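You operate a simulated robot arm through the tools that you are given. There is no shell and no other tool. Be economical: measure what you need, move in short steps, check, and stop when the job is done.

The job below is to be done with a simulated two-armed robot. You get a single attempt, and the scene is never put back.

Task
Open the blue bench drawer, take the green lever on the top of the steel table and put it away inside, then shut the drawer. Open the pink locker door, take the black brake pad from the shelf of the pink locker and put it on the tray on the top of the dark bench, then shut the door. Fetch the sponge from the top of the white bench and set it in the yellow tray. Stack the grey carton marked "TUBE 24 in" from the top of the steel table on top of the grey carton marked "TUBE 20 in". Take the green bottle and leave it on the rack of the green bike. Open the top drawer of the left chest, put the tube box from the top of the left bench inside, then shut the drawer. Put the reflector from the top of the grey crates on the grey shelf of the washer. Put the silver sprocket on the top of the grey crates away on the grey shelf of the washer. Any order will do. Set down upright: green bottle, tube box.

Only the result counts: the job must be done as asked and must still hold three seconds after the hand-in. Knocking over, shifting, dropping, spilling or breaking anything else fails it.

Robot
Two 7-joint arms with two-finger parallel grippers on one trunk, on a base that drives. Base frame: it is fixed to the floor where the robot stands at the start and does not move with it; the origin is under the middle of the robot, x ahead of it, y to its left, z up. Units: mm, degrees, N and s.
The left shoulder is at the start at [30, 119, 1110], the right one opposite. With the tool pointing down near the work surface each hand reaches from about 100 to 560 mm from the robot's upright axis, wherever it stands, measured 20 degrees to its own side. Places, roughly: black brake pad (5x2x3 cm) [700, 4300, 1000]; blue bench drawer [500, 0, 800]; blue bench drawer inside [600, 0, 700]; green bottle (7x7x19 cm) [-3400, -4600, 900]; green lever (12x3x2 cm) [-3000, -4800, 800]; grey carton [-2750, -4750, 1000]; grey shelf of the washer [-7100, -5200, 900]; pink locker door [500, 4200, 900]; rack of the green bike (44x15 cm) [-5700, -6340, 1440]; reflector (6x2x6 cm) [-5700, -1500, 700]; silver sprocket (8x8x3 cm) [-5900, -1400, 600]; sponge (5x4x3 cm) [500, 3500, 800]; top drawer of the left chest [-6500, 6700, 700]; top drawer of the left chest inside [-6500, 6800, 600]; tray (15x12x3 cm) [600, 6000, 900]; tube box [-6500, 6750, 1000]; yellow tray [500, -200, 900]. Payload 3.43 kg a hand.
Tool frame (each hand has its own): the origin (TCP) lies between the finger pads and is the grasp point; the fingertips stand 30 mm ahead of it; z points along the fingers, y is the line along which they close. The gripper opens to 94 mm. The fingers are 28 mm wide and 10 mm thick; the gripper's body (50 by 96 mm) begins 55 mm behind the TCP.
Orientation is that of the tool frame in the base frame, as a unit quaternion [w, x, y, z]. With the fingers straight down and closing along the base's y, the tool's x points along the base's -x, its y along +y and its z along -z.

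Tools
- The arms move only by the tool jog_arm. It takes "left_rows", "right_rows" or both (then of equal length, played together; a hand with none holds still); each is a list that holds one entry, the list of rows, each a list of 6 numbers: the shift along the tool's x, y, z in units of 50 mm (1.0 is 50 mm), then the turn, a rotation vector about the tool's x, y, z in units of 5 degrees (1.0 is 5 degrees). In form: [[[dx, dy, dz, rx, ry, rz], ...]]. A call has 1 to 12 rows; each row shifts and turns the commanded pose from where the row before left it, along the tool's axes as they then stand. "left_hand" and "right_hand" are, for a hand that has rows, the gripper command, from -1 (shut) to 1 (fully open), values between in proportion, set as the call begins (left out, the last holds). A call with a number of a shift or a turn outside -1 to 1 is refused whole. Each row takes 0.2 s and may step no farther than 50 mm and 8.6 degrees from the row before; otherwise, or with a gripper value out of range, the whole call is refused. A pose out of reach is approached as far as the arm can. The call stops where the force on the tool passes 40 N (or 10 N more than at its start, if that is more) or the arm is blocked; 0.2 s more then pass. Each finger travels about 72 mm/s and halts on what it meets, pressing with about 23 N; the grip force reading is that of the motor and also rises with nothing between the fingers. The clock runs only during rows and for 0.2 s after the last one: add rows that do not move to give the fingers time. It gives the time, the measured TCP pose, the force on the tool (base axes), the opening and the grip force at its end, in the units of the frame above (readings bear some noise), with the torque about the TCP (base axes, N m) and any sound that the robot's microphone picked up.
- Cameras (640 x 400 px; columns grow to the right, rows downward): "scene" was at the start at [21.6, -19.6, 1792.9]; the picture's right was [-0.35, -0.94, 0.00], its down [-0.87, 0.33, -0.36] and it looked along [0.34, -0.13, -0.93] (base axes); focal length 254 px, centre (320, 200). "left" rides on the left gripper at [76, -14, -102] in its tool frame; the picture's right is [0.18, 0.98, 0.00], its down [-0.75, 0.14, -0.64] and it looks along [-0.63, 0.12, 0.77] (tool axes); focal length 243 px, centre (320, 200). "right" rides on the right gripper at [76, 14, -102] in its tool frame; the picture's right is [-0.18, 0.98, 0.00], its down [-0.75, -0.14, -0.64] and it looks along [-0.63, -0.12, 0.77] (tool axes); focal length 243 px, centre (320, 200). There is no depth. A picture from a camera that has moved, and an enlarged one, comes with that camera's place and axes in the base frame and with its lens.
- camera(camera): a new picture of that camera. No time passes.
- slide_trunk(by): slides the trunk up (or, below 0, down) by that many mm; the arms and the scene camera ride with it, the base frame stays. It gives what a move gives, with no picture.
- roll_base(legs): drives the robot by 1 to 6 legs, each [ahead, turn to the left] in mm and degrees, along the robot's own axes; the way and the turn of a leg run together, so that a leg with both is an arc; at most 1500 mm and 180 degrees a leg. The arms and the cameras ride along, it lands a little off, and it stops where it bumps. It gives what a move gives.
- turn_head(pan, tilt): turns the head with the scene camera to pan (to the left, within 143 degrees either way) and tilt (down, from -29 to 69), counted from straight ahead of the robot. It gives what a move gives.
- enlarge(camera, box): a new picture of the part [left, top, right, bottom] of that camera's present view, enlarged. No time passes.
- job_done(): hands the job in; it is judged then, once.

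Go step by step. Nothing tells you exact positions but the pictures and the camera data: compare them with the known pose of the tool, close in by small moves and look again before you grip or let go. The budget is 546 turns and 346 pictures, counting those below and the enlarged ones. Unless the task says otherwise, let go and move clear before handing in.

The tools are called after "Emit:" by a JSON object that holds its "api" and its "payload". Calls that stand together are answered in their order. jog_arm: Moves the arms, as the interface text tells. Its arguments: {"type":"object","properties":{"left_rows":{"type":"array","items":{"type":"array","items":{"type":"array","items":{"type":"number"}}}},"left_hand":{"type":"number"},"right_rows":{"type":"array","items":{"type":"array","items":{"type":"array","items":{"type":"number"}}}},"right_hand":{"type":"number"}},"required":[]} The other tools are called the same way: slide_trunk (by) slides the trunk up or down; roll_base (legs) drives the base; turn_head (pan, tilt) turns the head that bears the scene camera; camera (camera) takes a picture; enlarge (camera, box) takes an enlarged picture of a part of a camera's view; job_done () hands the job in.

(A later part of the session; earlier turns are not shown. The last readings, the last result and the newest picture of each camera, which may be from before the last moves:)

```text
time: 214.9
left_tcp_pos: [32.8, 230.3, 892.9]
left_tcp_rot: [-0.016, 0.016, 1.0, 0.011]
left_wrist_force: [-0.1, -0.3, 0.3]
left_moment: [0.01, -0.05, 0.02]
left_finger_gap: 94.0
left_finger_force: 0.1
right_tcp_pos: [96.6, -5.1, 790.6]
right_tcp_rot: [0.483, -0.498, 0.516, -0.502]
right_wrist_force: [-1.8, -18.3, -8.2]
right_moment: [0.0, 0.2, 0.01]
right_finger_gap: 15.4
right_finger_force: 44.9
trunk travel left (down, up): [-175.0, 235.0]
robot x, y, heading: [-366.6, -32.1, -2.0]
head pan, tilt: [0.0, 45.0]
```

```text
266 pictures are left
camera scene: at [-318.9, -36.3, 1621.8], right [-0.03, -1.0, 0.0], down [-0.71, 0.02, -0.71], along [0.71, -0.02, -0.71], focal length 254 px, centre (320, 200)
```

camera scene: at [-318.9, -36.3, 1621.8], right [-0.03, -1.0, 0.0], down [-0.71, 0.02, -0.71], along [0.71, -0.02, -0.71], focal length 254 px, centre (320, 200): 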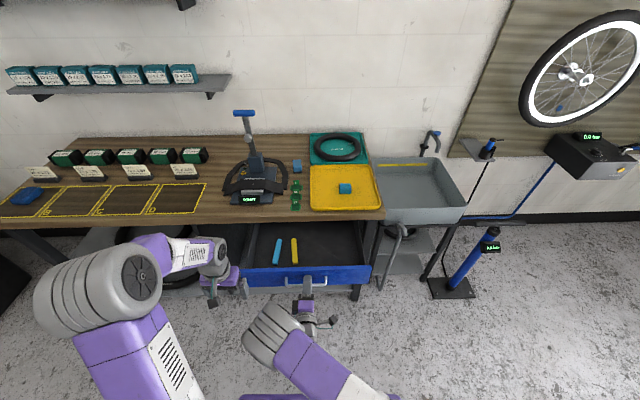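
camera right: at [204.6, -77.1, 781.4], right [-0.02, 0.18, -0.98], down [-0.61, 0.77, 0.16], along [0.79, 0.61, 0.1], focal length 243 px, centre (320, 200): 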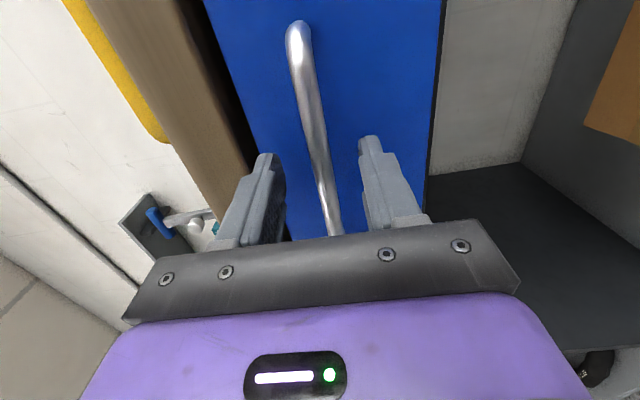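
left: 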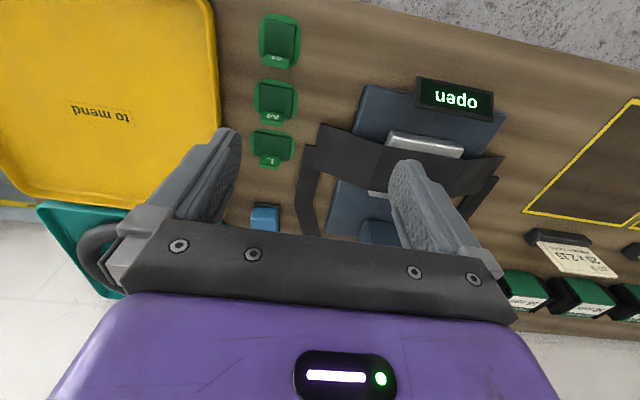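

Drawer is open. Releasing, backing off, unrolling the hand and raising the trunk.

Emit:
{"api": "jog_arm", "payload": {"right_rows": [[[0, 0, 0, 0, 0, 0], [0, 0, 0, 0, 0, 0]]], "right_hand": 0.2}}

Emit:
{"api": "jog_arm", "payload": {"right_rows": [[[0.028, 0.025, -0.88, 0, 0, 0], [0.6, 0, -0.4, 0, 0, 0], [0.8, 0, 0, 0, 0, 0], [0.8, 0, 0, 0, 0, 0], [0.8, 0, 0, 0, 0, 0], [0, 0, 0, 0, 0, 1], [0, 0, 0, 0, 0, 1], [0, 0, 0, 0, 0, 1], [0, 0, 0, 0, 0, 1], [0, 0, 0, 0, 0, 1], [0, 0, 0, 0, 0, 1], [0, 0, 0, 0, 0, 1]]]}}

Emit:
{"api": "jog_arm", "payload": {"right_rows": [[[0, 0, 0, 0, 0, 1], [0, 0, 0, 0, 0, 1], [0, 0, 0, 0, 0, 1], [0, 0, 0, 0, 0, 1], [0, 0, 0, 0, 0, 1], [0, 0, 0, 0, 0, 1], [0, 0, 0, 0, 0, 1], [0, 0, 0, 0, 0, 1], [0, 0, 0, 0, 0, 1], [0, 0, 0, 0, 0, 1], [0, 0, 0, 0, 0, 1]]]}}

Emit:
{"api": "slide_trunk", "payload": {"by": 200}}

Emit:
{"api": "turn_head", "payload": {"pan": -110, "tilt": 20}}

Emit:
{"api": "camera", "payload": {"camera": "scene"}}

```text
time: 215.5
left_tcp_pos: [33.9, 233.1, 892.0]
left_tcp_rot: [-0.015, 0.017, 1.0, 0.009]
left_wrist_force: [0.8, 0.9, 0.3]
left_moment: [-0.01, 0.0, -0.01]
left_finger_gap: 93.9
left_finger_force: 0.1
right_tcp_pos: [99.0, -1.1, 790.8]
right_tcp_rot: [0.486, -0.498, 0.513, -0.502]
right_wrist_force: [0.6, 0.1, 0.1]
right_moment: [0.01, -0.01, -0.03]
right_finger_gap: 56.4
right_finger_force: 0.1
trunk travel left (down, up): [-175.0, 235.0]
robot x, y, heading: [-367.8, -34.7, -1.9]
head pan, tilt: [0.0, 45.0]
```

```text
time: 218.1
left_tcp_pos: [34.1, 232.6, 892.5]
left_tcp_rot: [-0.015, 0.017, 1.0, 0.012]
left_wrist_force: [1.1, -0.2, -0.4]
left_moment: [0.02, 0.02, -0.02]
left_finger_gap: 93.9
left_finger_force: 0.0
right_tcp_pos: [29.8, -153.0, 792.1]
right_tcp_rot: [0.615, -0.321, 0.64, -0.332]
right_wrist_force: [-0.7, -0.6, -0.4]
right_moment: [0.02, -0.04, 0.01]
right_finger_gap: 56.7
right_finger_force: 0.1
trunk travel left (down, up): [-175.0, 235.0]
robot x, y, heading: [-366.8, -34.8, -2.1]
head pan, tilt: [0.0, 45.0]
```

```text
time: 220.5
left_tcp_pos: [34.3, 231.9, 891.5]
left_tcp_rot: [-0.015, 0.017, 1.0, 0.011]
left_wrist_force: [-0.1, -0.4, 0.0]
left_moment: [0.01, 0.01, 0.03]
left_finger_gap: 94.0
left_finger_force: 0.1
right_tcp_pos: [30.1, -153.0, 791.3]
right_tcp_rot: [0.698, 0.01, 0.716, -0.01]
right_wrist_force: [0.2, 0.8, 0.1]
right_moment: [0.0, -0.01, 0.03]
right_finger_gap: 56.4
right_finger_force: 0.1
trunk travel left (down, up): [-175.0, 235.0]
robot x, y, heading: [-365.1, -34.0, -1.6]
head pan, tilt: [0.0, 45.0]
```

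```text
time: 222.7
left_tcp_pos: [35.3, 232.1, 1092.2]
left_tcp_rot: [-0.016, 0.017, 1.0, 0.01]
left_wrist_force: [0.3, 0.0, -0.2]
left_moment: [0.01, 0.03, 0.01]
left_finger_gap: 94.1
left_finger_force: 0.0
right_tcp_pos: [30.7, -154.2, 992.6]
right_tcp_rot: [0.698, 0.01, 0.716, -0.011]
right_wrist_force: [0.6, -0.5, -0.2]
right_moment: [0.01, 0.03, 0.0]
right_finger_gap: 56.4
right_finger_force: 0.1
trunk travel left (down, up): [-375.0, 35.0]
robot x, y, heading: [-368.1, -32.6, -1.7]
head pan, tilt: [0.0, 45.0]
```

```text
time: 224.6
left_tcp_pos: [33.9, 231.7, 1092.0]
left_tcp_rot: [-0.016, 0.016, 1.0, 0.011]
left_wrist_force: [-0.2, 0.1, -0.2]
left_moment: [-0.02, 0.0, -0.04]
left_finger_gap: 94.1
left_finger_force: 0.1
right_tcp_pos: [29.0, -153.4, 993.1]
right_tcp_rot: [0.698, 0.01, 0.716, -0.011]
right_wrist_force: [-0.5, 0.3, -0.1]
right_moment: [-0.02, 0.0, -0.02]
right_finger_gap: 56.2
right_finger_force: 0.0
trunk travel left (down, up): [-375.0, 35.0]
robot x, y, heading: [-371.5, -30.6, -1.7]
head pan, tilt: [-110.0, 20.0]
```

```text
265 pictures are left
camera scene: at [-434.5, -117.9, 1860.4], right [-0.93, 0.37, 0.0], down [0.13, 0.32, -0.94], along [-0.35, -0.87, -0.34], focal length 254 px, centre (320, 200)
```

scene: 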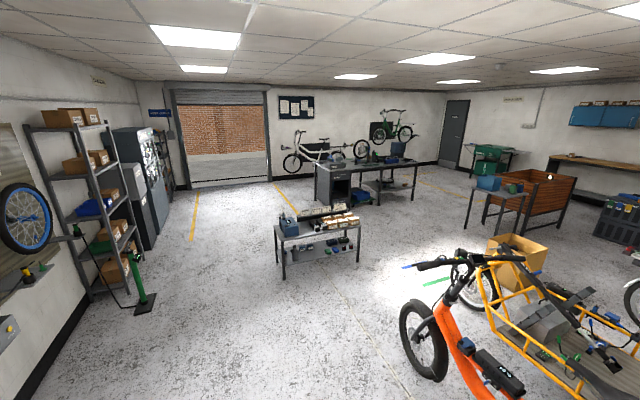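

Emit:
{"api": "roll_base", "payload": {"legs": [[-150, 0], [0, -83], [1500, 0], [1500, 0]]}}

Emit:
{"api": "turn_head", "payload": {"pan": -45, "tilt": 25}}

Emit:
{"api": "camera", "payload": {"camera": "scene"}}

```text
time: 243.6
left_tcp_pos: [110.4, -3394.0, 1092.0]
left_tcp_rot: [-0.004, 0.67, 0.742, 0.019]
left_wrist_force: [-0.8, -0.4, -0.5]
left_moment: [0.01, -0.04, 0.0]
left_finger_gap: 93.9
left_finger_force: 0.0
right_tcp_pos: [-274.3, -3442.5, 991.6]
right_tcp_rot: [0.519, 0.478, 0.532, -0.468]
right_wrist_force: [0.0, 0.4, -0.8]
right_moment: [-0.03, 0.01, 0.0]
right_finger_gap: 56.4
right_finger_force: 0.3
trunk travel left (down, up): [-375.0, 35.0]
robot x, y, heading: [-205.1, -3031.6, -84.3]
head pan, tilt: [-110.0, 20.0]
```

```text
time: 245.0
left_tcp_pos: [109.3, -3394.8, 1092.5]
left_tcp_rot: [-0.004, 0.67, 0.742, 0.019]
left_wrist_force: [0.1, 0.5, 0.2]
left_moment: [0.0, 0.01, -0.01]
left_finger_gap: 94.1
left_finger_force: 0.1
right_tcp_pos: [-272.7, -3441.5, 992.8]
right_tcp_rot: [0.518, 0.479, 0.532, -0.468]
right_wrist_force: [0.6, 0.5, 0.7]
right_moment: [0.0, 0.02, 0.0]
right_finger_gap: 56.3
right_finger_force: 0.1
trunk travel left (down, up): [-375.0, 35.0]
robot x, y, heading: [-207.0, -3033.1, -83.9]
head pan, tilt: [-45.0, 25.0]
```

```text
264 pictures are left
camera scene: at [-268.9, -3072.5, 1852.3], right [-0.78, 0.63, 0.0], down [0.27, 0.33, -0.91], along [-0.57, -0.7, -0.42], focal length 254 px, centre (320, 200)
```

scene: 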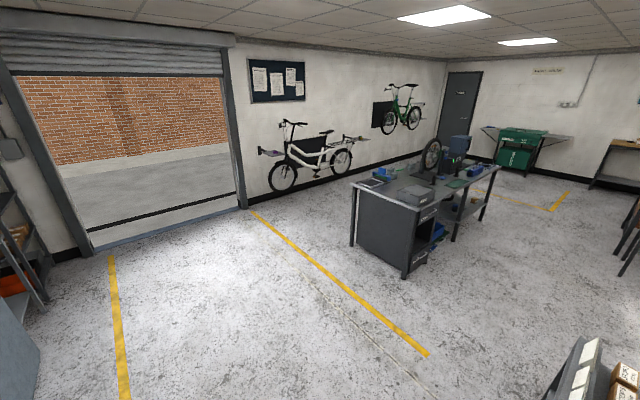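

Emit:
{"api": "enlarge", "payload": {"camera": "scene", "box": [340, 120, 510, 230]}}

```text
3.64 times, centred on (425, 175) of scene
camera zoom: at [-268.9, -3072.5, 1852.3], right [-0.78, 0.63, 0.0], down [0.27, 0.33, -0.91], along [-0.57, -0.7, -0.42], focal length 922 px, centre (-62, 291)
```

zoom: 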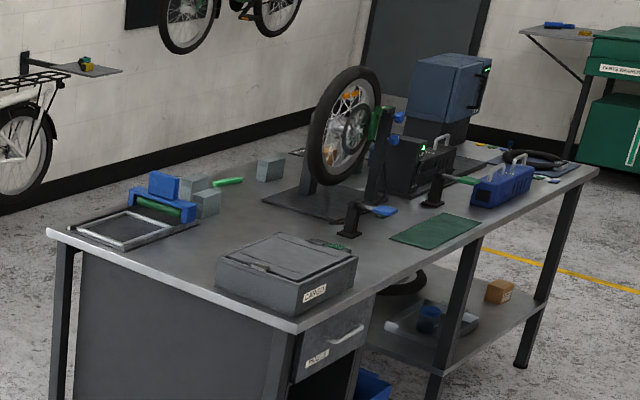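

Emit:
{"api": "roll_base", "payload": {"legs": [[0, -41], [1500, 0], [1400, 0], [0, -55], [700, 0]]}}

Emit:
{"api": "turn_head", "payload": {"pan": -60, "tilt": 30}}

Emit:
{"api": "camera", "payload": {"camera": "scene"}}

```text
time: 266.7
left_tcp_pos: [-2980.4, -5633.4, 1092.0]
left_tcp_rot: [0.012, 1.0, -0.015, 0.015]
left_wrist_force: [0.2, -0.5, 0.3]
left_moment: [0.01, -0.01, -0.01]
left_finger_gap: 93.7
left_finger_force: 0.0
right_tcp_pos: [-2977.6, -5246.6, 991.9]
right_tcp_rot: [-0.01, 0.716, -0.009, -0.698]
right_wrist_force: [-0.4, -0.3, -0.2]
right_moment: [0.0, -0.01, 0.01]
right_finger_gap: 56.6
right_finger_force: 0.0
trunk travel left (down, up): [-375.0, 35.0]
robot x, y, heading: [-2576.3, -5369.0, 178.3]
head pan, tilt: [-45.0, 25.0]
```

```text
time: 267.4
left_tcp_pos: [-2980.0, -5633.1, 1091.7]
left_tcp_rot: [0.011, 1.0, -0.014, 0.016]
left_wrist_force: [-0.8, 0.0, -0.4]
left_moment: [0.04, 0.02, -0.01]
left_finger_gap: 94.0
left_finger_force: 0.0
right_tcp_pos: [-2977.4, -5246.5, 991.8]
right_tcp_rot: [-0.011, 0.715, -0.009, -0.699]
right_wrist_force: [0.1, 0.5, 0.2]
right_moment: [-0.01, -0.02, 0.02]
right_finger_gap: 56.1
right_finger_force: 0.0
trunk travel left (down, up): [-375.0, 35.0]
robot x, y, heading: [-2576.2, -5365.2, 178.2]
head pan, tilt: [-60.0, 30.0]
```

```text
262 pictures are left
camera scene: at [-2591.5, -5288.6, 1844.4], right [0.88, 0.47, 0.0], down [0.24, -0.44, -0.87], along [-0.41, 0.76, -0.5], focal length 254 px, centre (320, 200)
```

scene: 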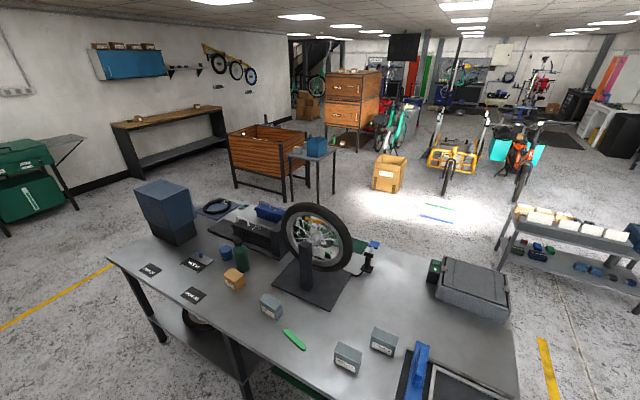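

Emit:
{"api": "enlarge", "payload": {"camera": "scene", "box": [170, 220, 430, 390]}}

```text
2.35 times, centred on (300, 305) of scene
camera zoom: at [-2591.5, -5288.6, 1844.4], right [0.88, 0.47, 0.0], down [0.24, -0.44, -0.87], along [-0.41, 0.76, -0.5], focal length 596 px, centre (367, -47)
```

zoom: 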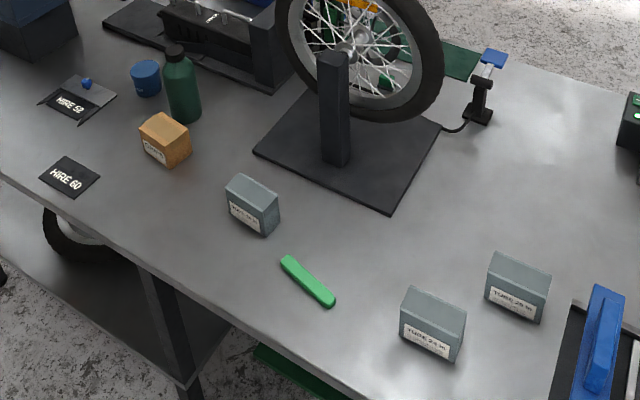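

Emit:
{"api": "enlarge", "payload": {"camera": "scene", "box": [330, 320, 410, 380]}}

Emit:
{"api": "enlarge", "payload": {"camera": "scene", "box": [250, 285, 300, 325]}}

```text
6.67 times, centred on (370, 350) of scene
camera zoom: at [-2591.5, -5288.6, 1844.4], right [0.88, 0.47, 0.0], down [0.24, -0.44, -0.87], along [-0.41, 0.76, -0.5], focal length 1690 px, centre (-13, -800)
```

zoom: 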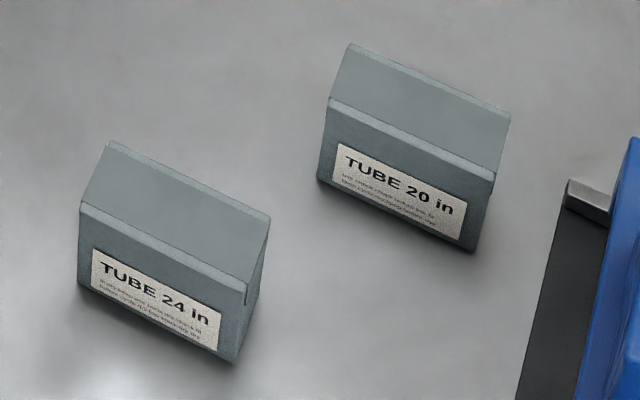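

```text
10.00 times, centred on (275, 305) of scene
camera zoom: at [-2591.5, -5288.6, 1844.4], right [0.88, 0.47, 0.0], down [0.24, -0.44, -0.87], along [-0.41, 0.76, -0.5], focal length 2535 px, centre (770, -850)
```

zoom: 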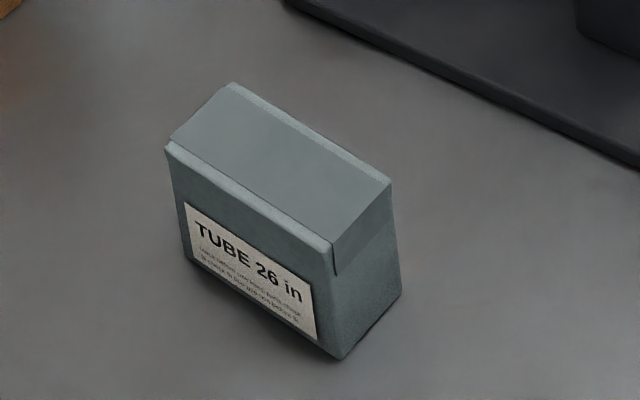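

Three cartons: "24" at about [-2747,-4782], "20" at about [-2646,-4660], lever at [-2961,-4811], bottle at [-3449,-4583]. I'll face the table from this side.

Emit:
{"api": "roll_base", "payload": {"legs": [[270, 0], [0, -88], [100, 0]]}}

Emit:
{"api": "turn_head", "payload": {"pan": 0, "tilt": 50}}

Emit:
{"api": "jog_arm", "payload": {"right_rows": [[[-0.6, 0, 0, 0.99, 0.99, 0.99], [0, 0, 0, 0.99, 0.99, 0.99], [0, 0, 0, 0.99, 0.99, 0.99], [0, 0, 0, 0.99, 0.99, 0.99], [0, 0, 0, 0.99, 0.99, 0.99], [0, 0, 0, 0.99, 0.99, 0.99], [0, 0, 0, 0.99, 0.99, 0.99], [0, 0, 0, 0.99, 0.99, 0.99], [0, 0, 0, 0.99, 0.99, 0.99], [0, 0, 0, 0.99, 0.99, 0.99], [0, 0, 0, 0.99, 0.99, 0.99], [0, 0, 0, 0.99, 0.99, 0.99]]], "right_hand": 0.6}}

Emit:
{"api": "camera", "payload": {"camera": "scene"}}

```text
time: 273.8
left_tcp_pos: [-3126.7, -4867.9, 1093.1]
left_tcp_rot: [0.019, 0.709, -0.705, 0.003]
left_wrist_force: [-0.3, 0.0, 0.3]
left_moment: [0.02, -0.02, -0.01]
left_finger_gap: 93.9
left_finger_force: 0.0
right_tcp_pos: [-2740.5, -4857.1, 992.5]
right_tcp_rot: [-0.492, 0.509, -0.504, -0.495]
right_wrist_force: [-0.4, 0.3, 0.2]
right_moment: [-0.02, -0.01, -0.03]
right_finger_gap: 56.6
right_finger_force: 0.0
trunk travel left (down, up): [-375.0, 35.0]
robot x, y, heading: [-2844.6, -5256.4, 90.3]
head pan, tilt: [-60.0, 30.0]
```

```text
time: 275.1
left_tcp_pos: [-3125.5, -4869.7, 1092.6]
left_tcp_rot: [0.019, 0.709, -0.705, 0.004]
left_wrist_force: [-0.5, -0.2, 0.8]
left_moment: [-0.01, -0.01, -0.01]
left_finger_gap: 93.9
left_finger_force: 0.1
right_tcp_pos: [-2741.8, -4858.2, 992.2]
right_tcp_rot: [-0.492, 0.509, -0.503, -0.496]
right_wrist_force: [-0.2, 1.1, -0.5]
right_moment: [0.03, -0.02, 0.0]
right_finger_gap: 56.5
right_finger_force: 0.1
trunk travel left (down, up): [-375.0, 35.0]
robot x, y, heading: [-2851.2, -5265.8, 90.7]
head pan, tilt: [0.0, 50.0]
```

```text
time: 277.7
left_tcp_pos: [-3126.3, -4869.1, 1093.4]
left_tcp_rot: [0.02, 0.709, -0.705, 0.003]
left_wrist_force: [0.9, 0.7, -0.3]
left_moment: [-0.01, -0.02, 0.0]
left_finger_gap: 94.2
left_finger_force: 0.1
right_tcp_pos: [-2738.9, -4857.5, 1021.4]
right_tcp_rot: [0.085, -0.092, 0.989, 0.074]
right_wrist_force: [-0.1, -0.4, 0.0]
right_moment: [-0.01, 0.0, 0.0]
right_finger_gap: 75.2
right_finger_force: 0.1
trunk travel left (down, up): [-375.0, 35.0]
robot x, y, heading: [-2843.8, -5262.5, 90.7]
head pan, tilt: [0.0, 50.0]
```

```text
258 pictures are left
camera scene: at [-2846.2, -5213.9, 1814.8], right [1.0, 0.01, 0.0], down [0.0, -0.77, -0.64], along [0.0, 0.64, -0.77], focal length 254 px, centre (320, 200)
```

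scene: 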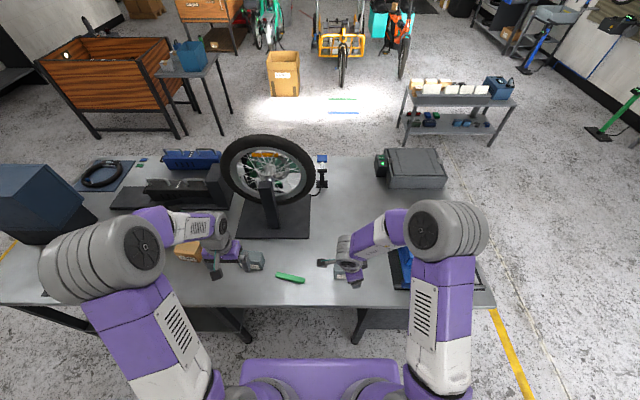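

Emit:
{"api": "jog_arm", "payload": {"right_rows": [[[0, 0, 0, 0.99, 0.99, 0.99], [0, 0, 0, 0.99, 0.99, 0.99]]]}}

Emit:
{"api": "camera", "payload": {"camera": "right"}}

```text
time: 278.3
left_tcp_pos: [-3126.6, -4868.4, 1093.2]
left_tcp_rot: [0.019, 0.709, -0.705, 0.004]
left_wrist_force: [1.2, -0.9, 0.0]
left_moment: [-0.02, 0.02, 0.0]
left_finger_gap: 94.1
left_finger_force: 0.0
right_tcp_pos: [-2740.7, -4858.1, 1021.4]
right_tcp_rot: [0.0, -0.005, 1.0, -0.013]
right_wrist_force: [-0.5, 0.0, -0.3]
right_moment: [-0.04, 0.0, -0.03]
right_finger_gap: 75.2
right_finger_force: 0.1
trunk travel left (down, up): [-375.0, 35.0]
robot x, y, heading: [-2843.8, -5260.5, 90.6]
head pan, tilt: [0.0, 50.0]
```

```text
257 pictures are left
camera right: at [-2816.2, -4840.5, 1123.4], right [0.18, 0.98, -0.03], down [0.75, -0.12, 0.65], along [0.63, -0.13, -0.76], focal length 243 px, centre (320, 200)
```

right: 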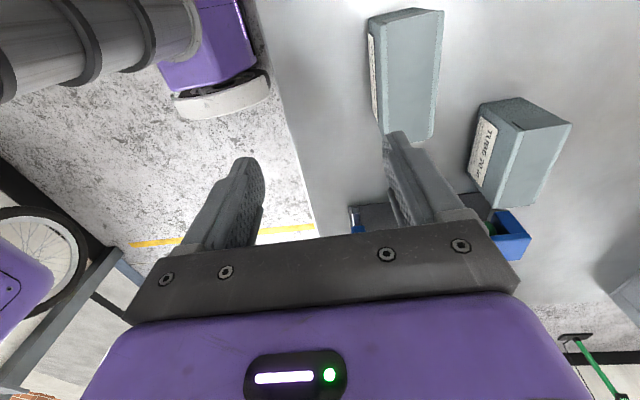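

Emit:
{"api": "jog_arm", "payload": {"right_rows": [[[0.07, 0.8, 0, 0, 0, 0], [0.07, 0.8, 0, 0, 0, 0], [0, 0, 0.8, 0, 0, 0], [0, 0, 0.8, 0, 0, 0]]]}}

Emit:
{"api": "camera", "payload": {"camera": "right"}}

Emit:
{"api": "enlarge", "payload": {"camera": "scene", "box": [300, 200, 440, 300]}}

```text
time: 279.3
left_tcp_pos: [-3126.3, -4869.3, 1092.6]
left_tcp_rot: [0.019, 0.709, -0.705, 0.003]
left_wrist_force: [0.9, 0.3, 0.0]
left_moment: [0.03, 0.0, 0.04]
left_finger_gap: 93.7
left_finger_force: 0.1
right_tcp_pos: [-2748.4, -4779.9, 936.9]
right_tcp_rot: [0.001, -0.004, 1.0, -0.012]
right_wrist_force: [-0.1, 0.2, 0.0]
right_moment: [0.0, -0.04, -0.03]
right_finger_gap: 75.3
right_finger_force: 0.0
trunk travel left (down, up): [-375.0, 35.0]
robot x, y, heading: [-2846.0, -5261.5, 90.5]
head pan, tilt: [0.0, 50.0]
```

```text
256 pictures are left
camera right: at [-2823.9, -4762.7, 1038.4], right [0.18, 0.98, -0.02], down [0.75, -0.12, 0.65], along [0.63, -0.13, -0.76], focal length 243 px, centre (320, 200)
```

right: 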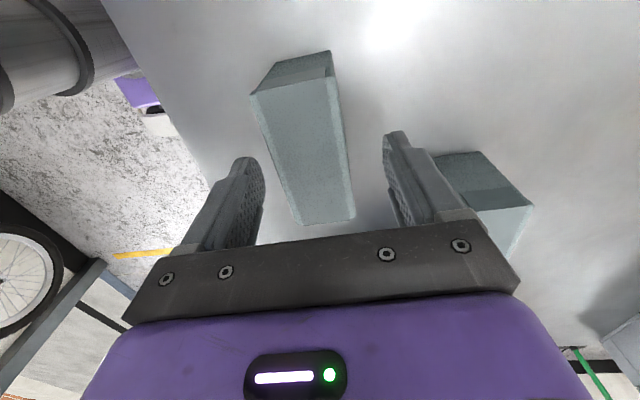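

```text
4.00 times, centred on (370, 250) of scene
camera zoom: at [-2847.2, -5213.3, 1814.8], right [1.0, 0.01, 0.0], down [0.01, -0.77, -0.64], along [0.0, 0.64, -0.77], focal length 1014 px, centre (120, 0)
```

zoom: 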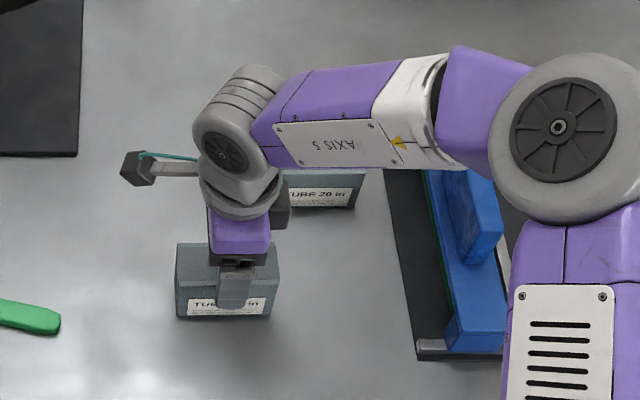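

Emit:
{"api": "jog_arm", "payload": {"right_rows": [[[-0.12, -0.14, 0.4, 0, 0, 0], [0, 0, 0.5, 0, 0, 0], [0, 0, 0.4, 0, 0, 0]]]}}

Emit:
{"api": "camera", "payload": {"camera": "right"}}

```text
time: 280.1
left_tcp_pos: [-3126.6, -4870.0, 1093.2]
left_tcp_rot: [0.019, 0.709, -0.705, 0.003]
left_wrist_force: [0.1, 0.7, 0.1]
left_moment: [-0.03, 0.04, 0.02]
left_finger_gap: 94.2
left_finger_force: 0.1
right_tcp_pos: [-2742.8, -4788.9, 874.0]
right_tcp_rot: [0.001, -0.003, 1.0, -0.013]
right_wrist_force: [0.4, -0.5, -0.6]
right_moment: [0.03, 0.01, -0.01]
right_finger_gap: 75.3
right_finger_force: 0.1
trunk travel left (down, up): [-375.0, 35.0]
robot x, y, heading: [-2843.4, -5261.7, 90.2]
head pan, tilt: [0.0, 50.0]
```

```text
254 pictures are left
camera right: at [-2818.2, -4772.4, 975.5], right [0.18, 0.98, -0.02], down [0.75, -0.12, 0.65], along [0.63, -0.13, -0.76], focal length 243 px, centre (320, 200)
```

right: 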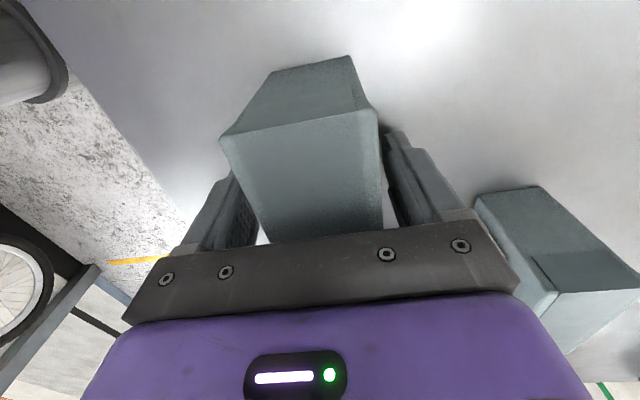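

Emit:
{"api": "jog_arm", "payload": {"right_rows": [[[0, 0.06, 0.1, 0, 0, 0], [0, 0, 0, 0, 0, 0]]]}}

Emit:
{"api": "jog_arm", "payload": {"right_rows": [[[0, 0, 0, 0, 0, 0], [0, 0, 0, 0, 0, 0], [0, 0, 0, 0, 0, 0]]], "right_hand": -1}}

```text
time: 280.7
left_tcp_pos: [-3126.3, -4869.4, 1092.8]
left_tcp_rot: [0.019, 0.71, -0.704, 0.002]
left_wrist_force: [-0.3, 0.0, -0.1]
left_moment: [0.0, -0.04, 0.01]
left_finger_gap: 94.1
left_finger_force: 0.1
right_tcp_pos: [-2740.8, -4786.1, 870.8]
right_tcp_rot: [0.001, -0.004, 1.0, -0.011]
right_wrist_force: [2.4, -3.0, 16.4]
right_moment: [0.69, -0.05, -0.14]
right_finger_gap: 73.1
right_finger_force: 0.1
trunk travel left (down, up): [-375.0, 35.0]
robot x, y, heading: [-2850.3, -5264.5, 90.4]
head pan, tilt: [0.0, 50.0]
```

```text
time: 281.5
left_tcp_pos: [-3126.5, -4868.5, 1092.8]
left_tcp_rot: [0.018, 0.709, -0.705, 0.004]
left_wrist_force: [0.3, -0.3, 0.5]
left_moment: [-0.02, 0.02, 0.0]
left_finger_gap: 94.1
left_finger_force: 0.1
right_tcp_pos: [-2742.1, -4783.7, 870.1]
right_tcp_rot: [0.0, -0.003, 1.0, -0.01]
right_wrist_force: [1.2, 17.6, 19.5]
right_moment: [1.17, 0.06, -0.12]
right_finger_gap: 49.5
right_finger_force: 23.2
trunk travel left (down, up): [-375.0, 35.0]
robot x, y, heading: [-2845.7, -5262.6, 90.5]
head pan, tilt: [0.0, 50.0]
```

Emit:
{"api": "camera", "payload": {"camera": "right"}}

Emit:
{"api": "enlarge", "payload": {"camera": "scene", "box": [300, 200, 440, 300]}}

```text
253 pictures are left
camera right: at [-2818.6, -4767.2, 972.4], right [0.18, 0.98, -0.02], down [0.75, -0.12, 0.65], along [0.63, -0.13, -0.76], focal length 243 px, centre (320, 200)
```

right: 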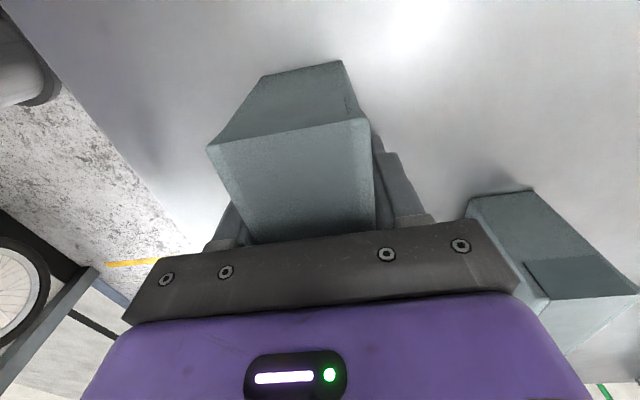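

```text
4.00 times, centred on (370, 250) of scene
camera zoom: at [-2847.5, -5213.7, 1814.9], right [1.0, 0.01, 0.0], down [0.01, -0.77, -0.64], along [0.0, 0.64, -0.77], focal length 1014 px, centre (120, 0)
```

zoom: 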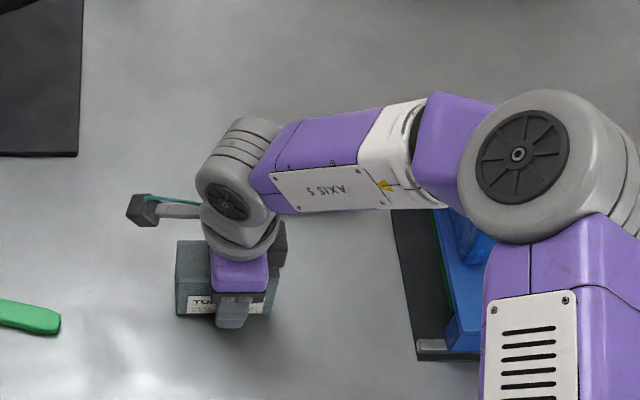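

Emit:
{"api": "jog_arm", "payload": {"right_rows": [[[0, 0, -0.4, 0, 0, 0], [0, 0, -0.9, 0, 0, 0], [0, 0, -0.9, 0, 0, 0]]]}}

Emit:
{"api": "camera", "payload": {"camera": "right"}}

Emit:
{"api": "camera", "payload": {"camera": "scene"}}

```text
time: 282.3
left_tcp_pos: [-3126.6, -4869.8, 1093.1]
left_tcp_rot: [0.019, 0.709, -0.705, 0.003]
left_wrist_force: [1.1, 0.2, -0.3]
left_moment: [0.02, 0.04, -0.01]
left_finger_gap: 93.8
left_finger_force: 0.0
right_tcp_pos: [-2742.1, -4785.7, 981.5]
right_tcp_rot: [0.001, -0.004, 1.0, -0.014]
right_wrist_force: [0.2, -0.7, -1.0]
right_moment: [0.01, -0.01, 0.04]
right_finger_gap: 49.1
right_finger_force: 22.7
trunk travel left (down, up): [-375.0, 35.0]
robot x, y, heading: [-2846.4, -5260.5, 90.4]
head pan, tilt: [0.0, 50.0]
```

```text
251 pictures are left
camera right: at [-2818.6, -4769.2, 1082.0], right [0.18, 0.98, -0.03], down [0.75, -0.12, 0.65], along [0.63, -0.13, -0.76], focal length 243 px, centre (320, 200)
```

right: 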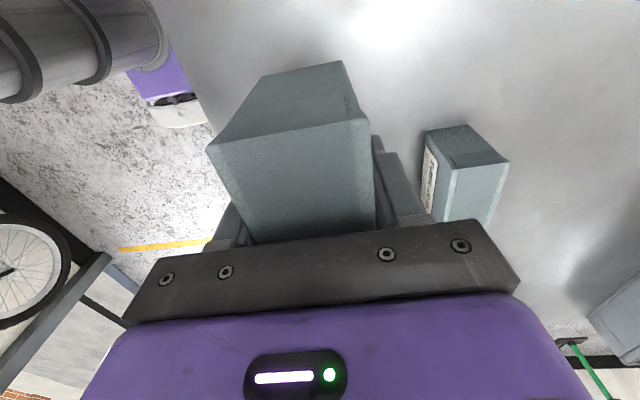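

```text
250 pictures are left
camera scene: at [-2847.3, -5215.2, 1814.9], right [1.0, 0.01, 0.0], down [0.01, -0.77, -0.64], along [0.0, 0.64, -0.77], focal length 254 px, centre (320, 200)
```

scene: 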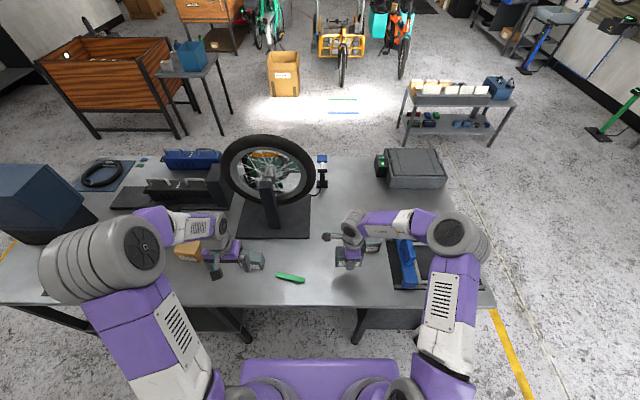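

Emit:
{"api": "roll_base", "payload": {"legs": [[85, 0]]}}

```text
time: 283.4
left_tcp_pos: [-3127.6, -4786.1, 1093.0]
left_tcp_rot: [0.019, 0.71, -0.704, 0.003]
left_wrist_force: [0.3, 0.7, 0.2]
left_moment: [-0.01, 0.01, -0.02]
left_finger_gap: 94.0
left_finger_force: 0.0
right_tcp_pos: [-2741.9, -4701.0, 980.6]
right_tcp_rot: [0.001, -0.003, 1.0, -0.013]
right_wrist_force: [0.5, -0.1, -1.3]
right_moment: [-0.02, -0.03, 0.0]
right_finger_gap: 49.2
right_finger_force: 22.8
trunk travel left (down, up): [-375.0, 35.0]
robot x, y, heading: [-2848.3, -5176.9, 90.5]
head pan, tilt: [0.0, 50.0]
```

Emit:
{"api": "jog_arm", "payload": {"right_rows": [[[-0.66, 0.26, 0, 0, 0, 0], [-0.66, 0.26, 0, 0, 0, 0], [-0.66, 0.26, 0, 0, 0, 0]]]}}

Emit:
{"api": "camera", "payload": {"camera": "right"}}

Emit:
{"api": "enlarge", "payload": {"camera": "scene", "box": [300, 190, 460, 290]}}

```text
time: 284.2
left_tcp_pos: [-3125.8, -4786.7, 1093.0]
left_tcp_rot: [0.019, 0.709, -0.705, 0.003]
left_wrist_force: [-0.5, 0.3, 0.7]
left_moment: [0.0, 0.03, -0.02]
left_finger_gap: 93.9
left_finger_force: 0.1
right_tcp_pos: [-2643.5, -4663.7, 980.5]
right_tcp_rot: [0.0, -0.003, 1.0, -0.013]
right_wrist_force: [0.5, 0.4, -2.7]
right_moment: [-0.01, -0.01, -0.01]
right_finger_gap: 49.4
right_finger_force: 23.2
trunk travel left (down, up): [-375.0, 35.0]
robot x, y, heading: [-2848.3, -5180.4, 90.1]
head pan, tilt: [0.0, 50.0]
```

```text
249 pictures are left
camera right: at [-2719.6, -4646.6, 1082.1], right [0.18, 0.98, -0.03], down [0.75, -0.12, 0.65], along [0.63, -0.13, -0.76], focal length 243 px, centre (320, 200)
```

right: 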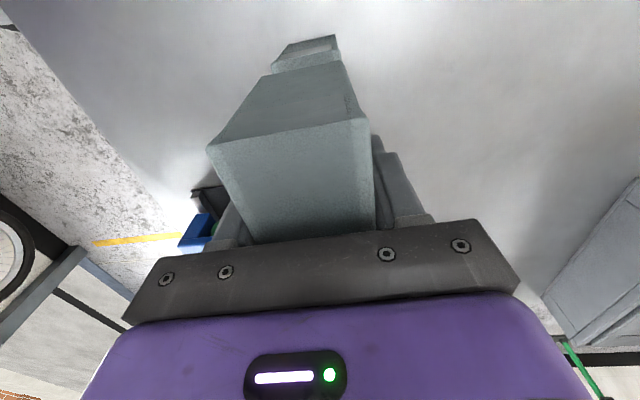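

```text
4.00 times, centred on (380, 240) of scene
camera zoom: at [-2846.6, -5131.6, 1814.8], right [1.0, 0.01, 0.0], down [0.0, -0.77, -0.64], along [0.0, 0.64, -0.77], focal length 1014 px, centre (80, 40)
```

zoom: 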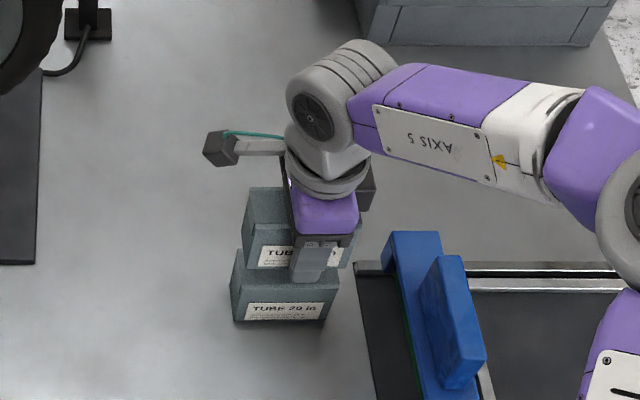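

Emit:
{"api": "jog_arm", "payload": {"right_rows": [[[-0.07, -0.04, 0.4, 0, 0, 0], [0, 0, 0.28, 0, 0, 0]]]}}

Emit:
{"api": "jog_arm", "payload": {"right_rows": [[[0, 0, 0.08, 0, 0, 0], [0, 0, 0.06, 0, 0, 0]]]}}

Emit:
{"api": "enlarge", "payload": {"camera": "scene", "box": [320, 220, 420, 290]}}

```text
time: 284.8
left_tcp_pos: [-3126.7, -4785.9, 1092.4]
left_tcp_rot: [0.018, 0.71, -0.704, 0.003]
left_wrist_force: [-1.0, 0.7, -0.1]
left_moment: [0.01, -0.01, 0.02]
left_finger_gap: 93.7
left_finger_force: 0.1
right_tcp_pos: [-2641.3, -4665.3, 945.5]
right_tcp_rot: [0.001, -0.003, 1.0, -0.014]
right_wrist_force: [0.9, -0.5, -2.5]
right_moment: [0.01, 0.0, 0.0]
right_finger_gap: 49.1
right_finger_force: 23.4
trunk travel left (down, up): [-375.0, 35.0]
robot x, y, heading: [-2847.5, -5174.1, 90.5]
head pan, tilt: [0.0, 50.0]
```

```text
time: 285.4
left_tcp_pos: [-3127.7, -4787.9, 1093.2]
left_tcp_rot: [0.019, 0.709, -0.705, 0.003]
left_wrist_force: [0.0, 0.5, -0.2]
left_moment: [0.03, -0.02, 0.01]
left_finger_gap: 94.0
left_finger_force: 0.1
right_tcp_pos: [-2641.1, -4665.5, 941.8]
right_tcp_rot: [0.001, -0.005, 1.0, -0.01]
right_wrist_force: [0.0, 0.9, 24.4]
right_moment: [0.54, 0.0, 0.0]
right_finger_gap: 49.8
right_finger_force: 22.8
trunk travel left (down, up): [-375.0, 35.0]
robot x, y, heading: [-2848.4, -5178.3, 90.6]
head pan, tilt: [0.0, 50.0]
```

```text
5.71 times, centred on (370, 255) of scene
camera zoom: at [-2848.9, -5134.0, 1815.2], right [1.0, 0.01, 0.0], down [0.01, -0.77, -0.64], along [0.0, 0.64, -0.77], focal length 1448 px, centre (34, -114)
```

zoom: 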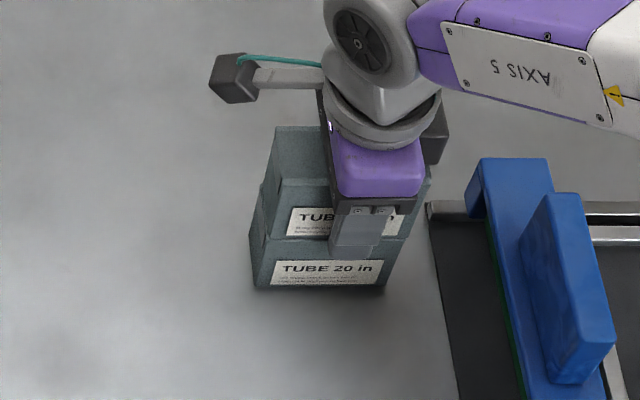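

Emit:
{"api": "jog_arm", "payload": {"right_rows": [[[0, 0, -0.05, 0, 0, 0], [0, 0, 0, 0, 0, 0]]]}}

Emit:
{"api": "jog_arm", "payload": {"right_rows": [[[0, 0, 0, 0, 0, 0], [0, 0, 0, 0, 0, 0]]], "right_hand": 0.6}}

Emit:
{"api": "jog_arm", "payload": {"right_rows": [[[0, 0, -0.3, 0, 0, 0], [0, 0, -0.8, 0, 0, 0], [0, 0, -0.9, 0, 0, 0], [0.3, -0.8, -0.3, 0, 0, 0]]]}}

Emit:
{"api": "enlarge", "payload": {"camera": "scene", "box": [240, 190, 460, 300]}}

```text
time: 286.0
left_tcp_pos: [-3127.1, -4786.8, 1092.4]
left_tcp_rot: [0.019, 0.71, -0.704, 0.004]
left_wrist_force: [-0.3, -0.2, -0.2]
left_moment: [-0.03, 0.01, -0.04]
left_finger_gap: 93.8
left_finger_force: 0.0
right_tcp_pos: [-2639.7, -4665.5, 941.7]
right_tcp_rot: [0.002, -0.004, 1.0, -0.013]
right_wrist_force: [-1.7, 5.0, 9.5]
right_moment: [0.37, -0.11, 0.08]
right_finger_gap: 49.3
right_finger_force: 23.1
trunk travel left (down, up): [-375.0, 35.0]
robot x, y, heading: [-2845.4, -5174.4, 90.5]
head pan, tilt: [0.0, 50.0]
```

```text
time: 286.6
left_tcp_pos: [-3127.9, -4786.0, 1094.0]
left_tcp_rot: [0.018, 0.709, -0.705, 0.004]
left_wrist_force: [-0.3, 0.7, 0.0]
left_moment: [-0.01, -0.04, 0.01]
left_finger_gap: 93.8
left_finger_force: 0.0
right_tcp_pos: [-2639.6, -4665.8, 941.3]
right_tcp_rot: [0.001, -0.004, 1.0, -0.014]
right_wrist_force: [0.0, 1.0, 1.0]
right_moment: [0.02, 0.07, -0.01]
right_finger_gap: 75.0
right_finger_force: 0.1
trunk travel left (down, up): [-375.0, 35.0]
robot x, y, heading: [-2848.7, -5177.6, 90.7]
head pan, tilt: [0.0, 50.0]
```

```text
time: 287.6
left_tcp_pos: [-3127.5, -4787.7, 1093.1]
left_tcp_rot: [0.018, 0.709, -0.705, 0.003]
left_wrist_force: [0.2, 0.3, 0.6]
left_moment: [0.03, -0.02, 0.0]
left_finger_gap: 94.0
left_finger_force: 0.0
right_tcp_pos: [-2653.9, -4702.6, 1059.6]
right_tcp_rot: [0.0, -0.004, 1.0, -0.013]
right_wrist_force: [-0.2, 0.2, 0.4]
right_moment: [0.01, -0.03, 0.06]
right_finger_gap: 75.1
right_finger_force: 0.0
trunk travel left (down, up): [-375.0, 35.0]
robot x, y, heading: [-2850.5, -5174.1, 90.4]
head pan, tilt: [0.0, 50.0]
```

```text
2.91 times, centred on (350, 245) of scene
camera zoom: at [-2848.5, -5133.8, 1814.9], right [1.0, 0.01, 0.0], down [0.01, -0.77, -0.64], along [0.0, 0.64, -0.77], focal length 737 px, centre (233, 69)
```

zoom: 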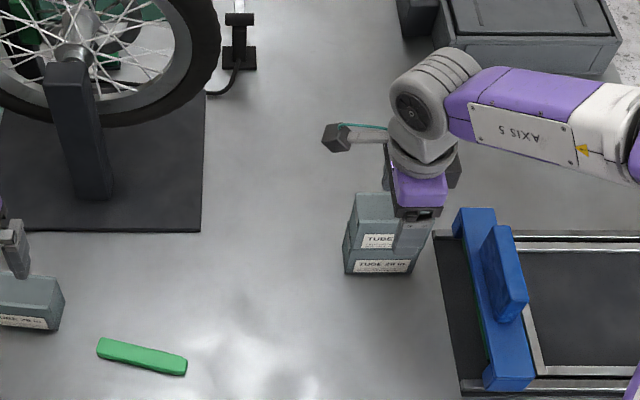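

Stack done. Next the lever with the right hand; I'll shift the robot about 250 mm to the west.

Emit:
{"api": "roll_base", "payload": {"legs": [[-180, 0], [0, 90], [260, 0], [0, -90], [180, 0]]}}

Emit:
{"api": "camera", "payload": {"camera": "scene"}}

Emit:
{"api": "camera", "payload": {"camera": "right"}}

```text
time: 299.2
left_tcp_pos: [-3357.9, -4767.7, 1092.6]
left_tcp_rot: [-0.019, -0.69, 0.723, -0.003]
left_wrist_force: [-0.2, 0.6, -0.4]
left_moment: [-0.04, 0.02, -0.01]
left_finger_gap: 94.0
left_finger_force: 0.0
right_tcp_pos: [-2881.0, -4705.7, 1057.5]
right_tcp_rot: [0.001, 0.021, 1.0, -0.014]
right_wrist_force: [0.8, 0.8, -0.6]
right_moment: [-0.02, 0.01, -0.02]
right_finger_gap: 75.2
right_finger_force: 0.0
trunk travel left (down, up): [-375.0, 35.0]
robot x, y, heading: [-3101.4, -5170.4, 87.2]
head pan, tilt: [0.0, 50.0]
```

```text
245 pictures are left
camera scene: at [-3097.8, -5125.6, 1814.8], right [1.0, -0.04, 0.0], down [-0.03, -0.77, -0.64], along [0.03, 0.64, -0.77], focal length 254 px, centre (320, 200)
```

scene: 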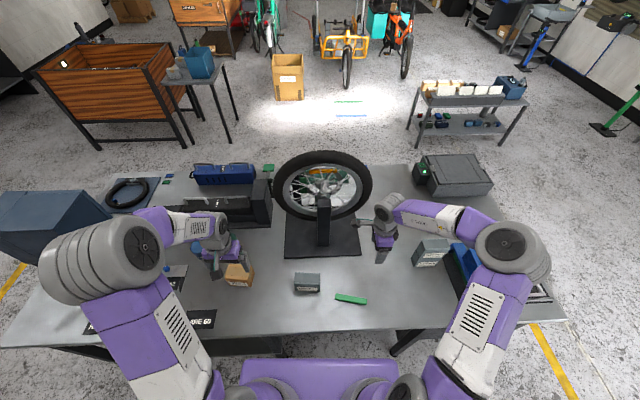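

```text
244 pictures are left
camera right: at [-2957.4, -4686.3, 1159.6], right [0.23, 0.97, -0.03], down [0.75, -0.16, 0.65], along [0.63, -0.17, -0.76], focal length 243 px, centre (320, 200)
```

right: 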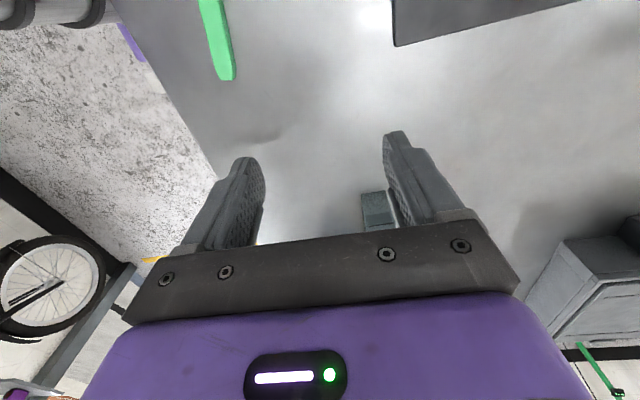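

Emit:
{"api": "jog_arm", "payload": {"right_rows": [[[0.5, -0.72, 0, 0, 0, 0], [0.5, -0.72, 0, 0, 0, 0], [0.5, -0.72, 0, 0, 0, 0], [0, 0, 0.6, 0, 0, 0.96], [0, 0, 0.9, 0, 0, 0.96]]], "right_hand": 0.2}}

Emit:
{"api": "camera", "payload": {"camera": "right"}}

```text
time: 300.4
left_tcp_pos: [-3359.7, -4768.2, 1093.6]
left_tcp_rot: [-0.019, -0.691, 0.723, -0.003]
left_wrist_force: [0.1, -0.4, 0.4]
left_moment: [0.01, -0.02, 0.0]
left_finger_gap: 94.2
left_finger_force: 0.0
right_tcp_pos: [-2960.8, -4814.5, 985.1]
right_tcp_rot: [0.002, 0.106, 0.994, -0.012]
right_wrist_force: [0.0, -0.1, 0.3]
right_moment: [0.02, 0.02, -0.01]
right_finger_gap: 56.4
right_finger_force: 0.0
trunk travel left (down, up): [-375.0, 35.0]
robot x, y, heading: [-3098.2, -5173.2, 87.2]
head pan, tilt: [0.0, 50.0]
```

```text
243 pictures are left
camera right: at [-3032.9, -4781.4, 1086.5], right [0.39, 0.92, -0.02], down [0.71, -0.28, 0.65], along [0.59, -0.27, -0.76], focal length 243 px, centre (320, 200)
```

right: 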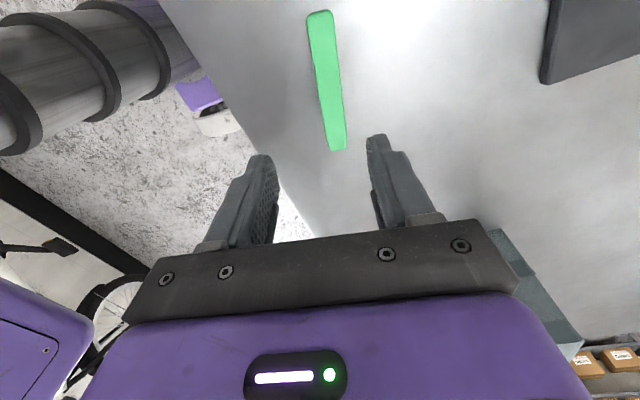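

Emit:
{"api": "jog_arm", "payload": {"right_rows": [[[0.15, 0.13, 0.8, 0, 0, 0], [0, 0, 0.8, 0, 0, 0], [0, 0, 0.5, 0, 0, 0]]]}}

Emit:
{"api": "camera", "payload": {"camera": "right"}}

```text
time: 301.2
left_tcp_pos: [-3359.1, -4767.6, 1091.2]
left_tcp_rot: [-0.019, -0.69, 0.723, -0.002]
left_wrist_force: [-0.4, -0.7, -0.2]
left_moment: [0.01, -0.01, 0.01]
left_finger_gap: 93.9
left_finger_force: 0.0
right_tcp_pos: [-2965.8, -4806.0, 880.1]
right_tcp_rot: [0.001, 0.105, 0.994, -0.012]
right_wrist_force: [-0.8, 0.2, 0.3]
right_moment: [-0.03, 0.04, 0.0]
right_finger_gap: 56.4
right_finger_force: 0.1
trunk travel left (down, up): [-375.0, 35.0]
robot x, y, heading: [-3099.8, -5175.2, 87.5]
head pan, tilt: [0.0, 50.0]
```

```text
242 pictures are left
camera right: at [-3037.3, -4773.6, 981.4], right [0.39, 0.92, -0.02], down [0.71, -0.28, 0.65], along [0.59, -0.27, -0.76], focal length 243 px, centre (320, 200)
```

right: 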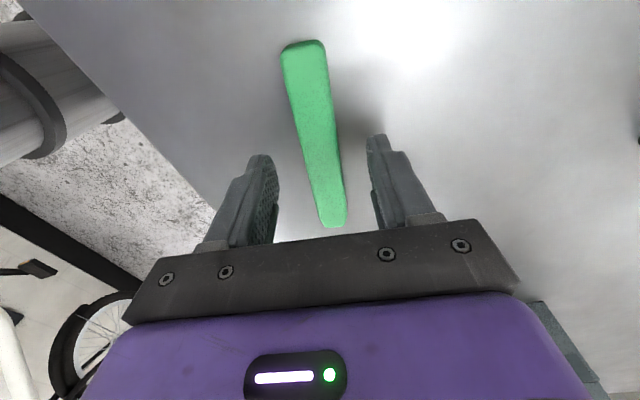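

Emit:
{"api": "jog_arm", "payload": {"right_rows": [[[0, 0, 0.13, 0, 0, 0], [0, 0, 0, 0, 0, 0]]]}}

Emit:
{"api": "jog_arm", "payload": {"right_rows": [[[0, 0, 0, 0, 0, 0], [0, 0, 0, 0, 0, 0], [0, 0, 0, 0, 0, 0], [0, 0, 0, 0, 0, 0]]], "right_hand": -1}}

Emit:
{"api": "jog_arm", "payload": {"right_rows": [[[0, 0, -0.5, 0, 0, 0], [0, 0, -0.9, 0, 0, 0], [0, 0, -0.9, 0, 0, 0], [0, 0, -0.9, 0, 0, 0], [0, 0, -0.9, 0, 0, 0]]]}}

Emit:
{"api": "camera", "payload": {"camera": "right"}}

```text
time: 301.9
left_tcp_pos: [-3360.2, -4767.7, 1092.8]
left_tcp_rot: [-0.019, -0.69, 0.723, -0.002]
left_wrist_force: [-0.2, 0.7, 1.0]
left_moment: [0.0, 0.04, -0.01]
left_finger_gap: 94.1
left_finger_force: 0.1
right_tcp_pos: [-2966.9, -4807.7, 872.9]
right_tcp_rot: [0.002, 0.105, 0.994, -0.012]
right_wrist_force: [0.5, -0.3, 0.4]
right_moment: [0.01, 0.02, 0.0]
right_finger_gap: 56.9
right_finger_force: 0.1
trunk travel left (down, up): [-375.0, 35.0]
robot x, y, heading: [-3095.3, -5174.2, 87.5]
head pan, tilt: [0.0, 50.0]
```

```text
time: 302.9
left_tcp_pos: [-3358.5, -4766.5, 1092.1]
left_tcp_rot: [-0.019, -0.691, 0.723, -0.002]
left_wrist_force: [0.2, 0.2, 0.5]
left_moment: [0.01, 0.0, 0.01]
left_finger_gap: 94.1
left_finger_force: 0.1
right_tcp_pos: [-2966.4, -4808.4, 874.0]
right_tcp_rot: [0.002, 0.105, 0.994, -0.012]
right_wrist_force: [0.2, 0.3, -0.3]
right_moment: [0.02, 0.02, 0.03]
right_finger_gap: 20.7
right_finger_force: 23.7
trunk travel left (down, up): [-375.0, 35.0]
robot x, y, heading: [-3096.9, -5173.7, 87.4]
head pan, tilt: [0.0, 50.0]
```

```text
time: 304.1
left_tcp_pos: [-3359.1, -4768.3, 1093.5]
left_tcp_rot: [-0.018, -0.69, 0.723, -0.003]
left_wrist_force: [0.9, -0.6, 0.1]
left_moment: [-0.01, -0.02, -0.02]
left_finger_gap: 94.1
left_finger_force: 0.2
right_tcp_pos: [-2968.0, -4802.6, 1078.3]
right_tcp_rot: [0.002, 0.106, 0.994, -0.012]
right_wrist_force: [-1.2, 0.1, 0.0]
right_moment: [0.03, 0.0, 0.01]
right_finger_gap: 20.9
right_finger_force: 23.2
trunk travel left (down, up): [-375.0, 35.0]
robot x, y, heading: [-3097.3, -5172.3, 87.6]
head pan, tilt: [0.0, 50.0]
```

```text
241 pictures are left
camera right: at [-3039.0, -4768.7, 1180.4], right [0.39, 0.92, -0.02], down [0.71, -0.28, 0.65], along [0.59, -0.27, -0.76], focal length 243 px, centre (320, 200)
```

right: 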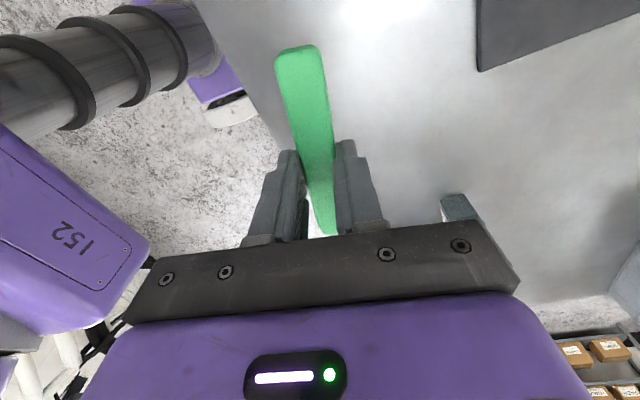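

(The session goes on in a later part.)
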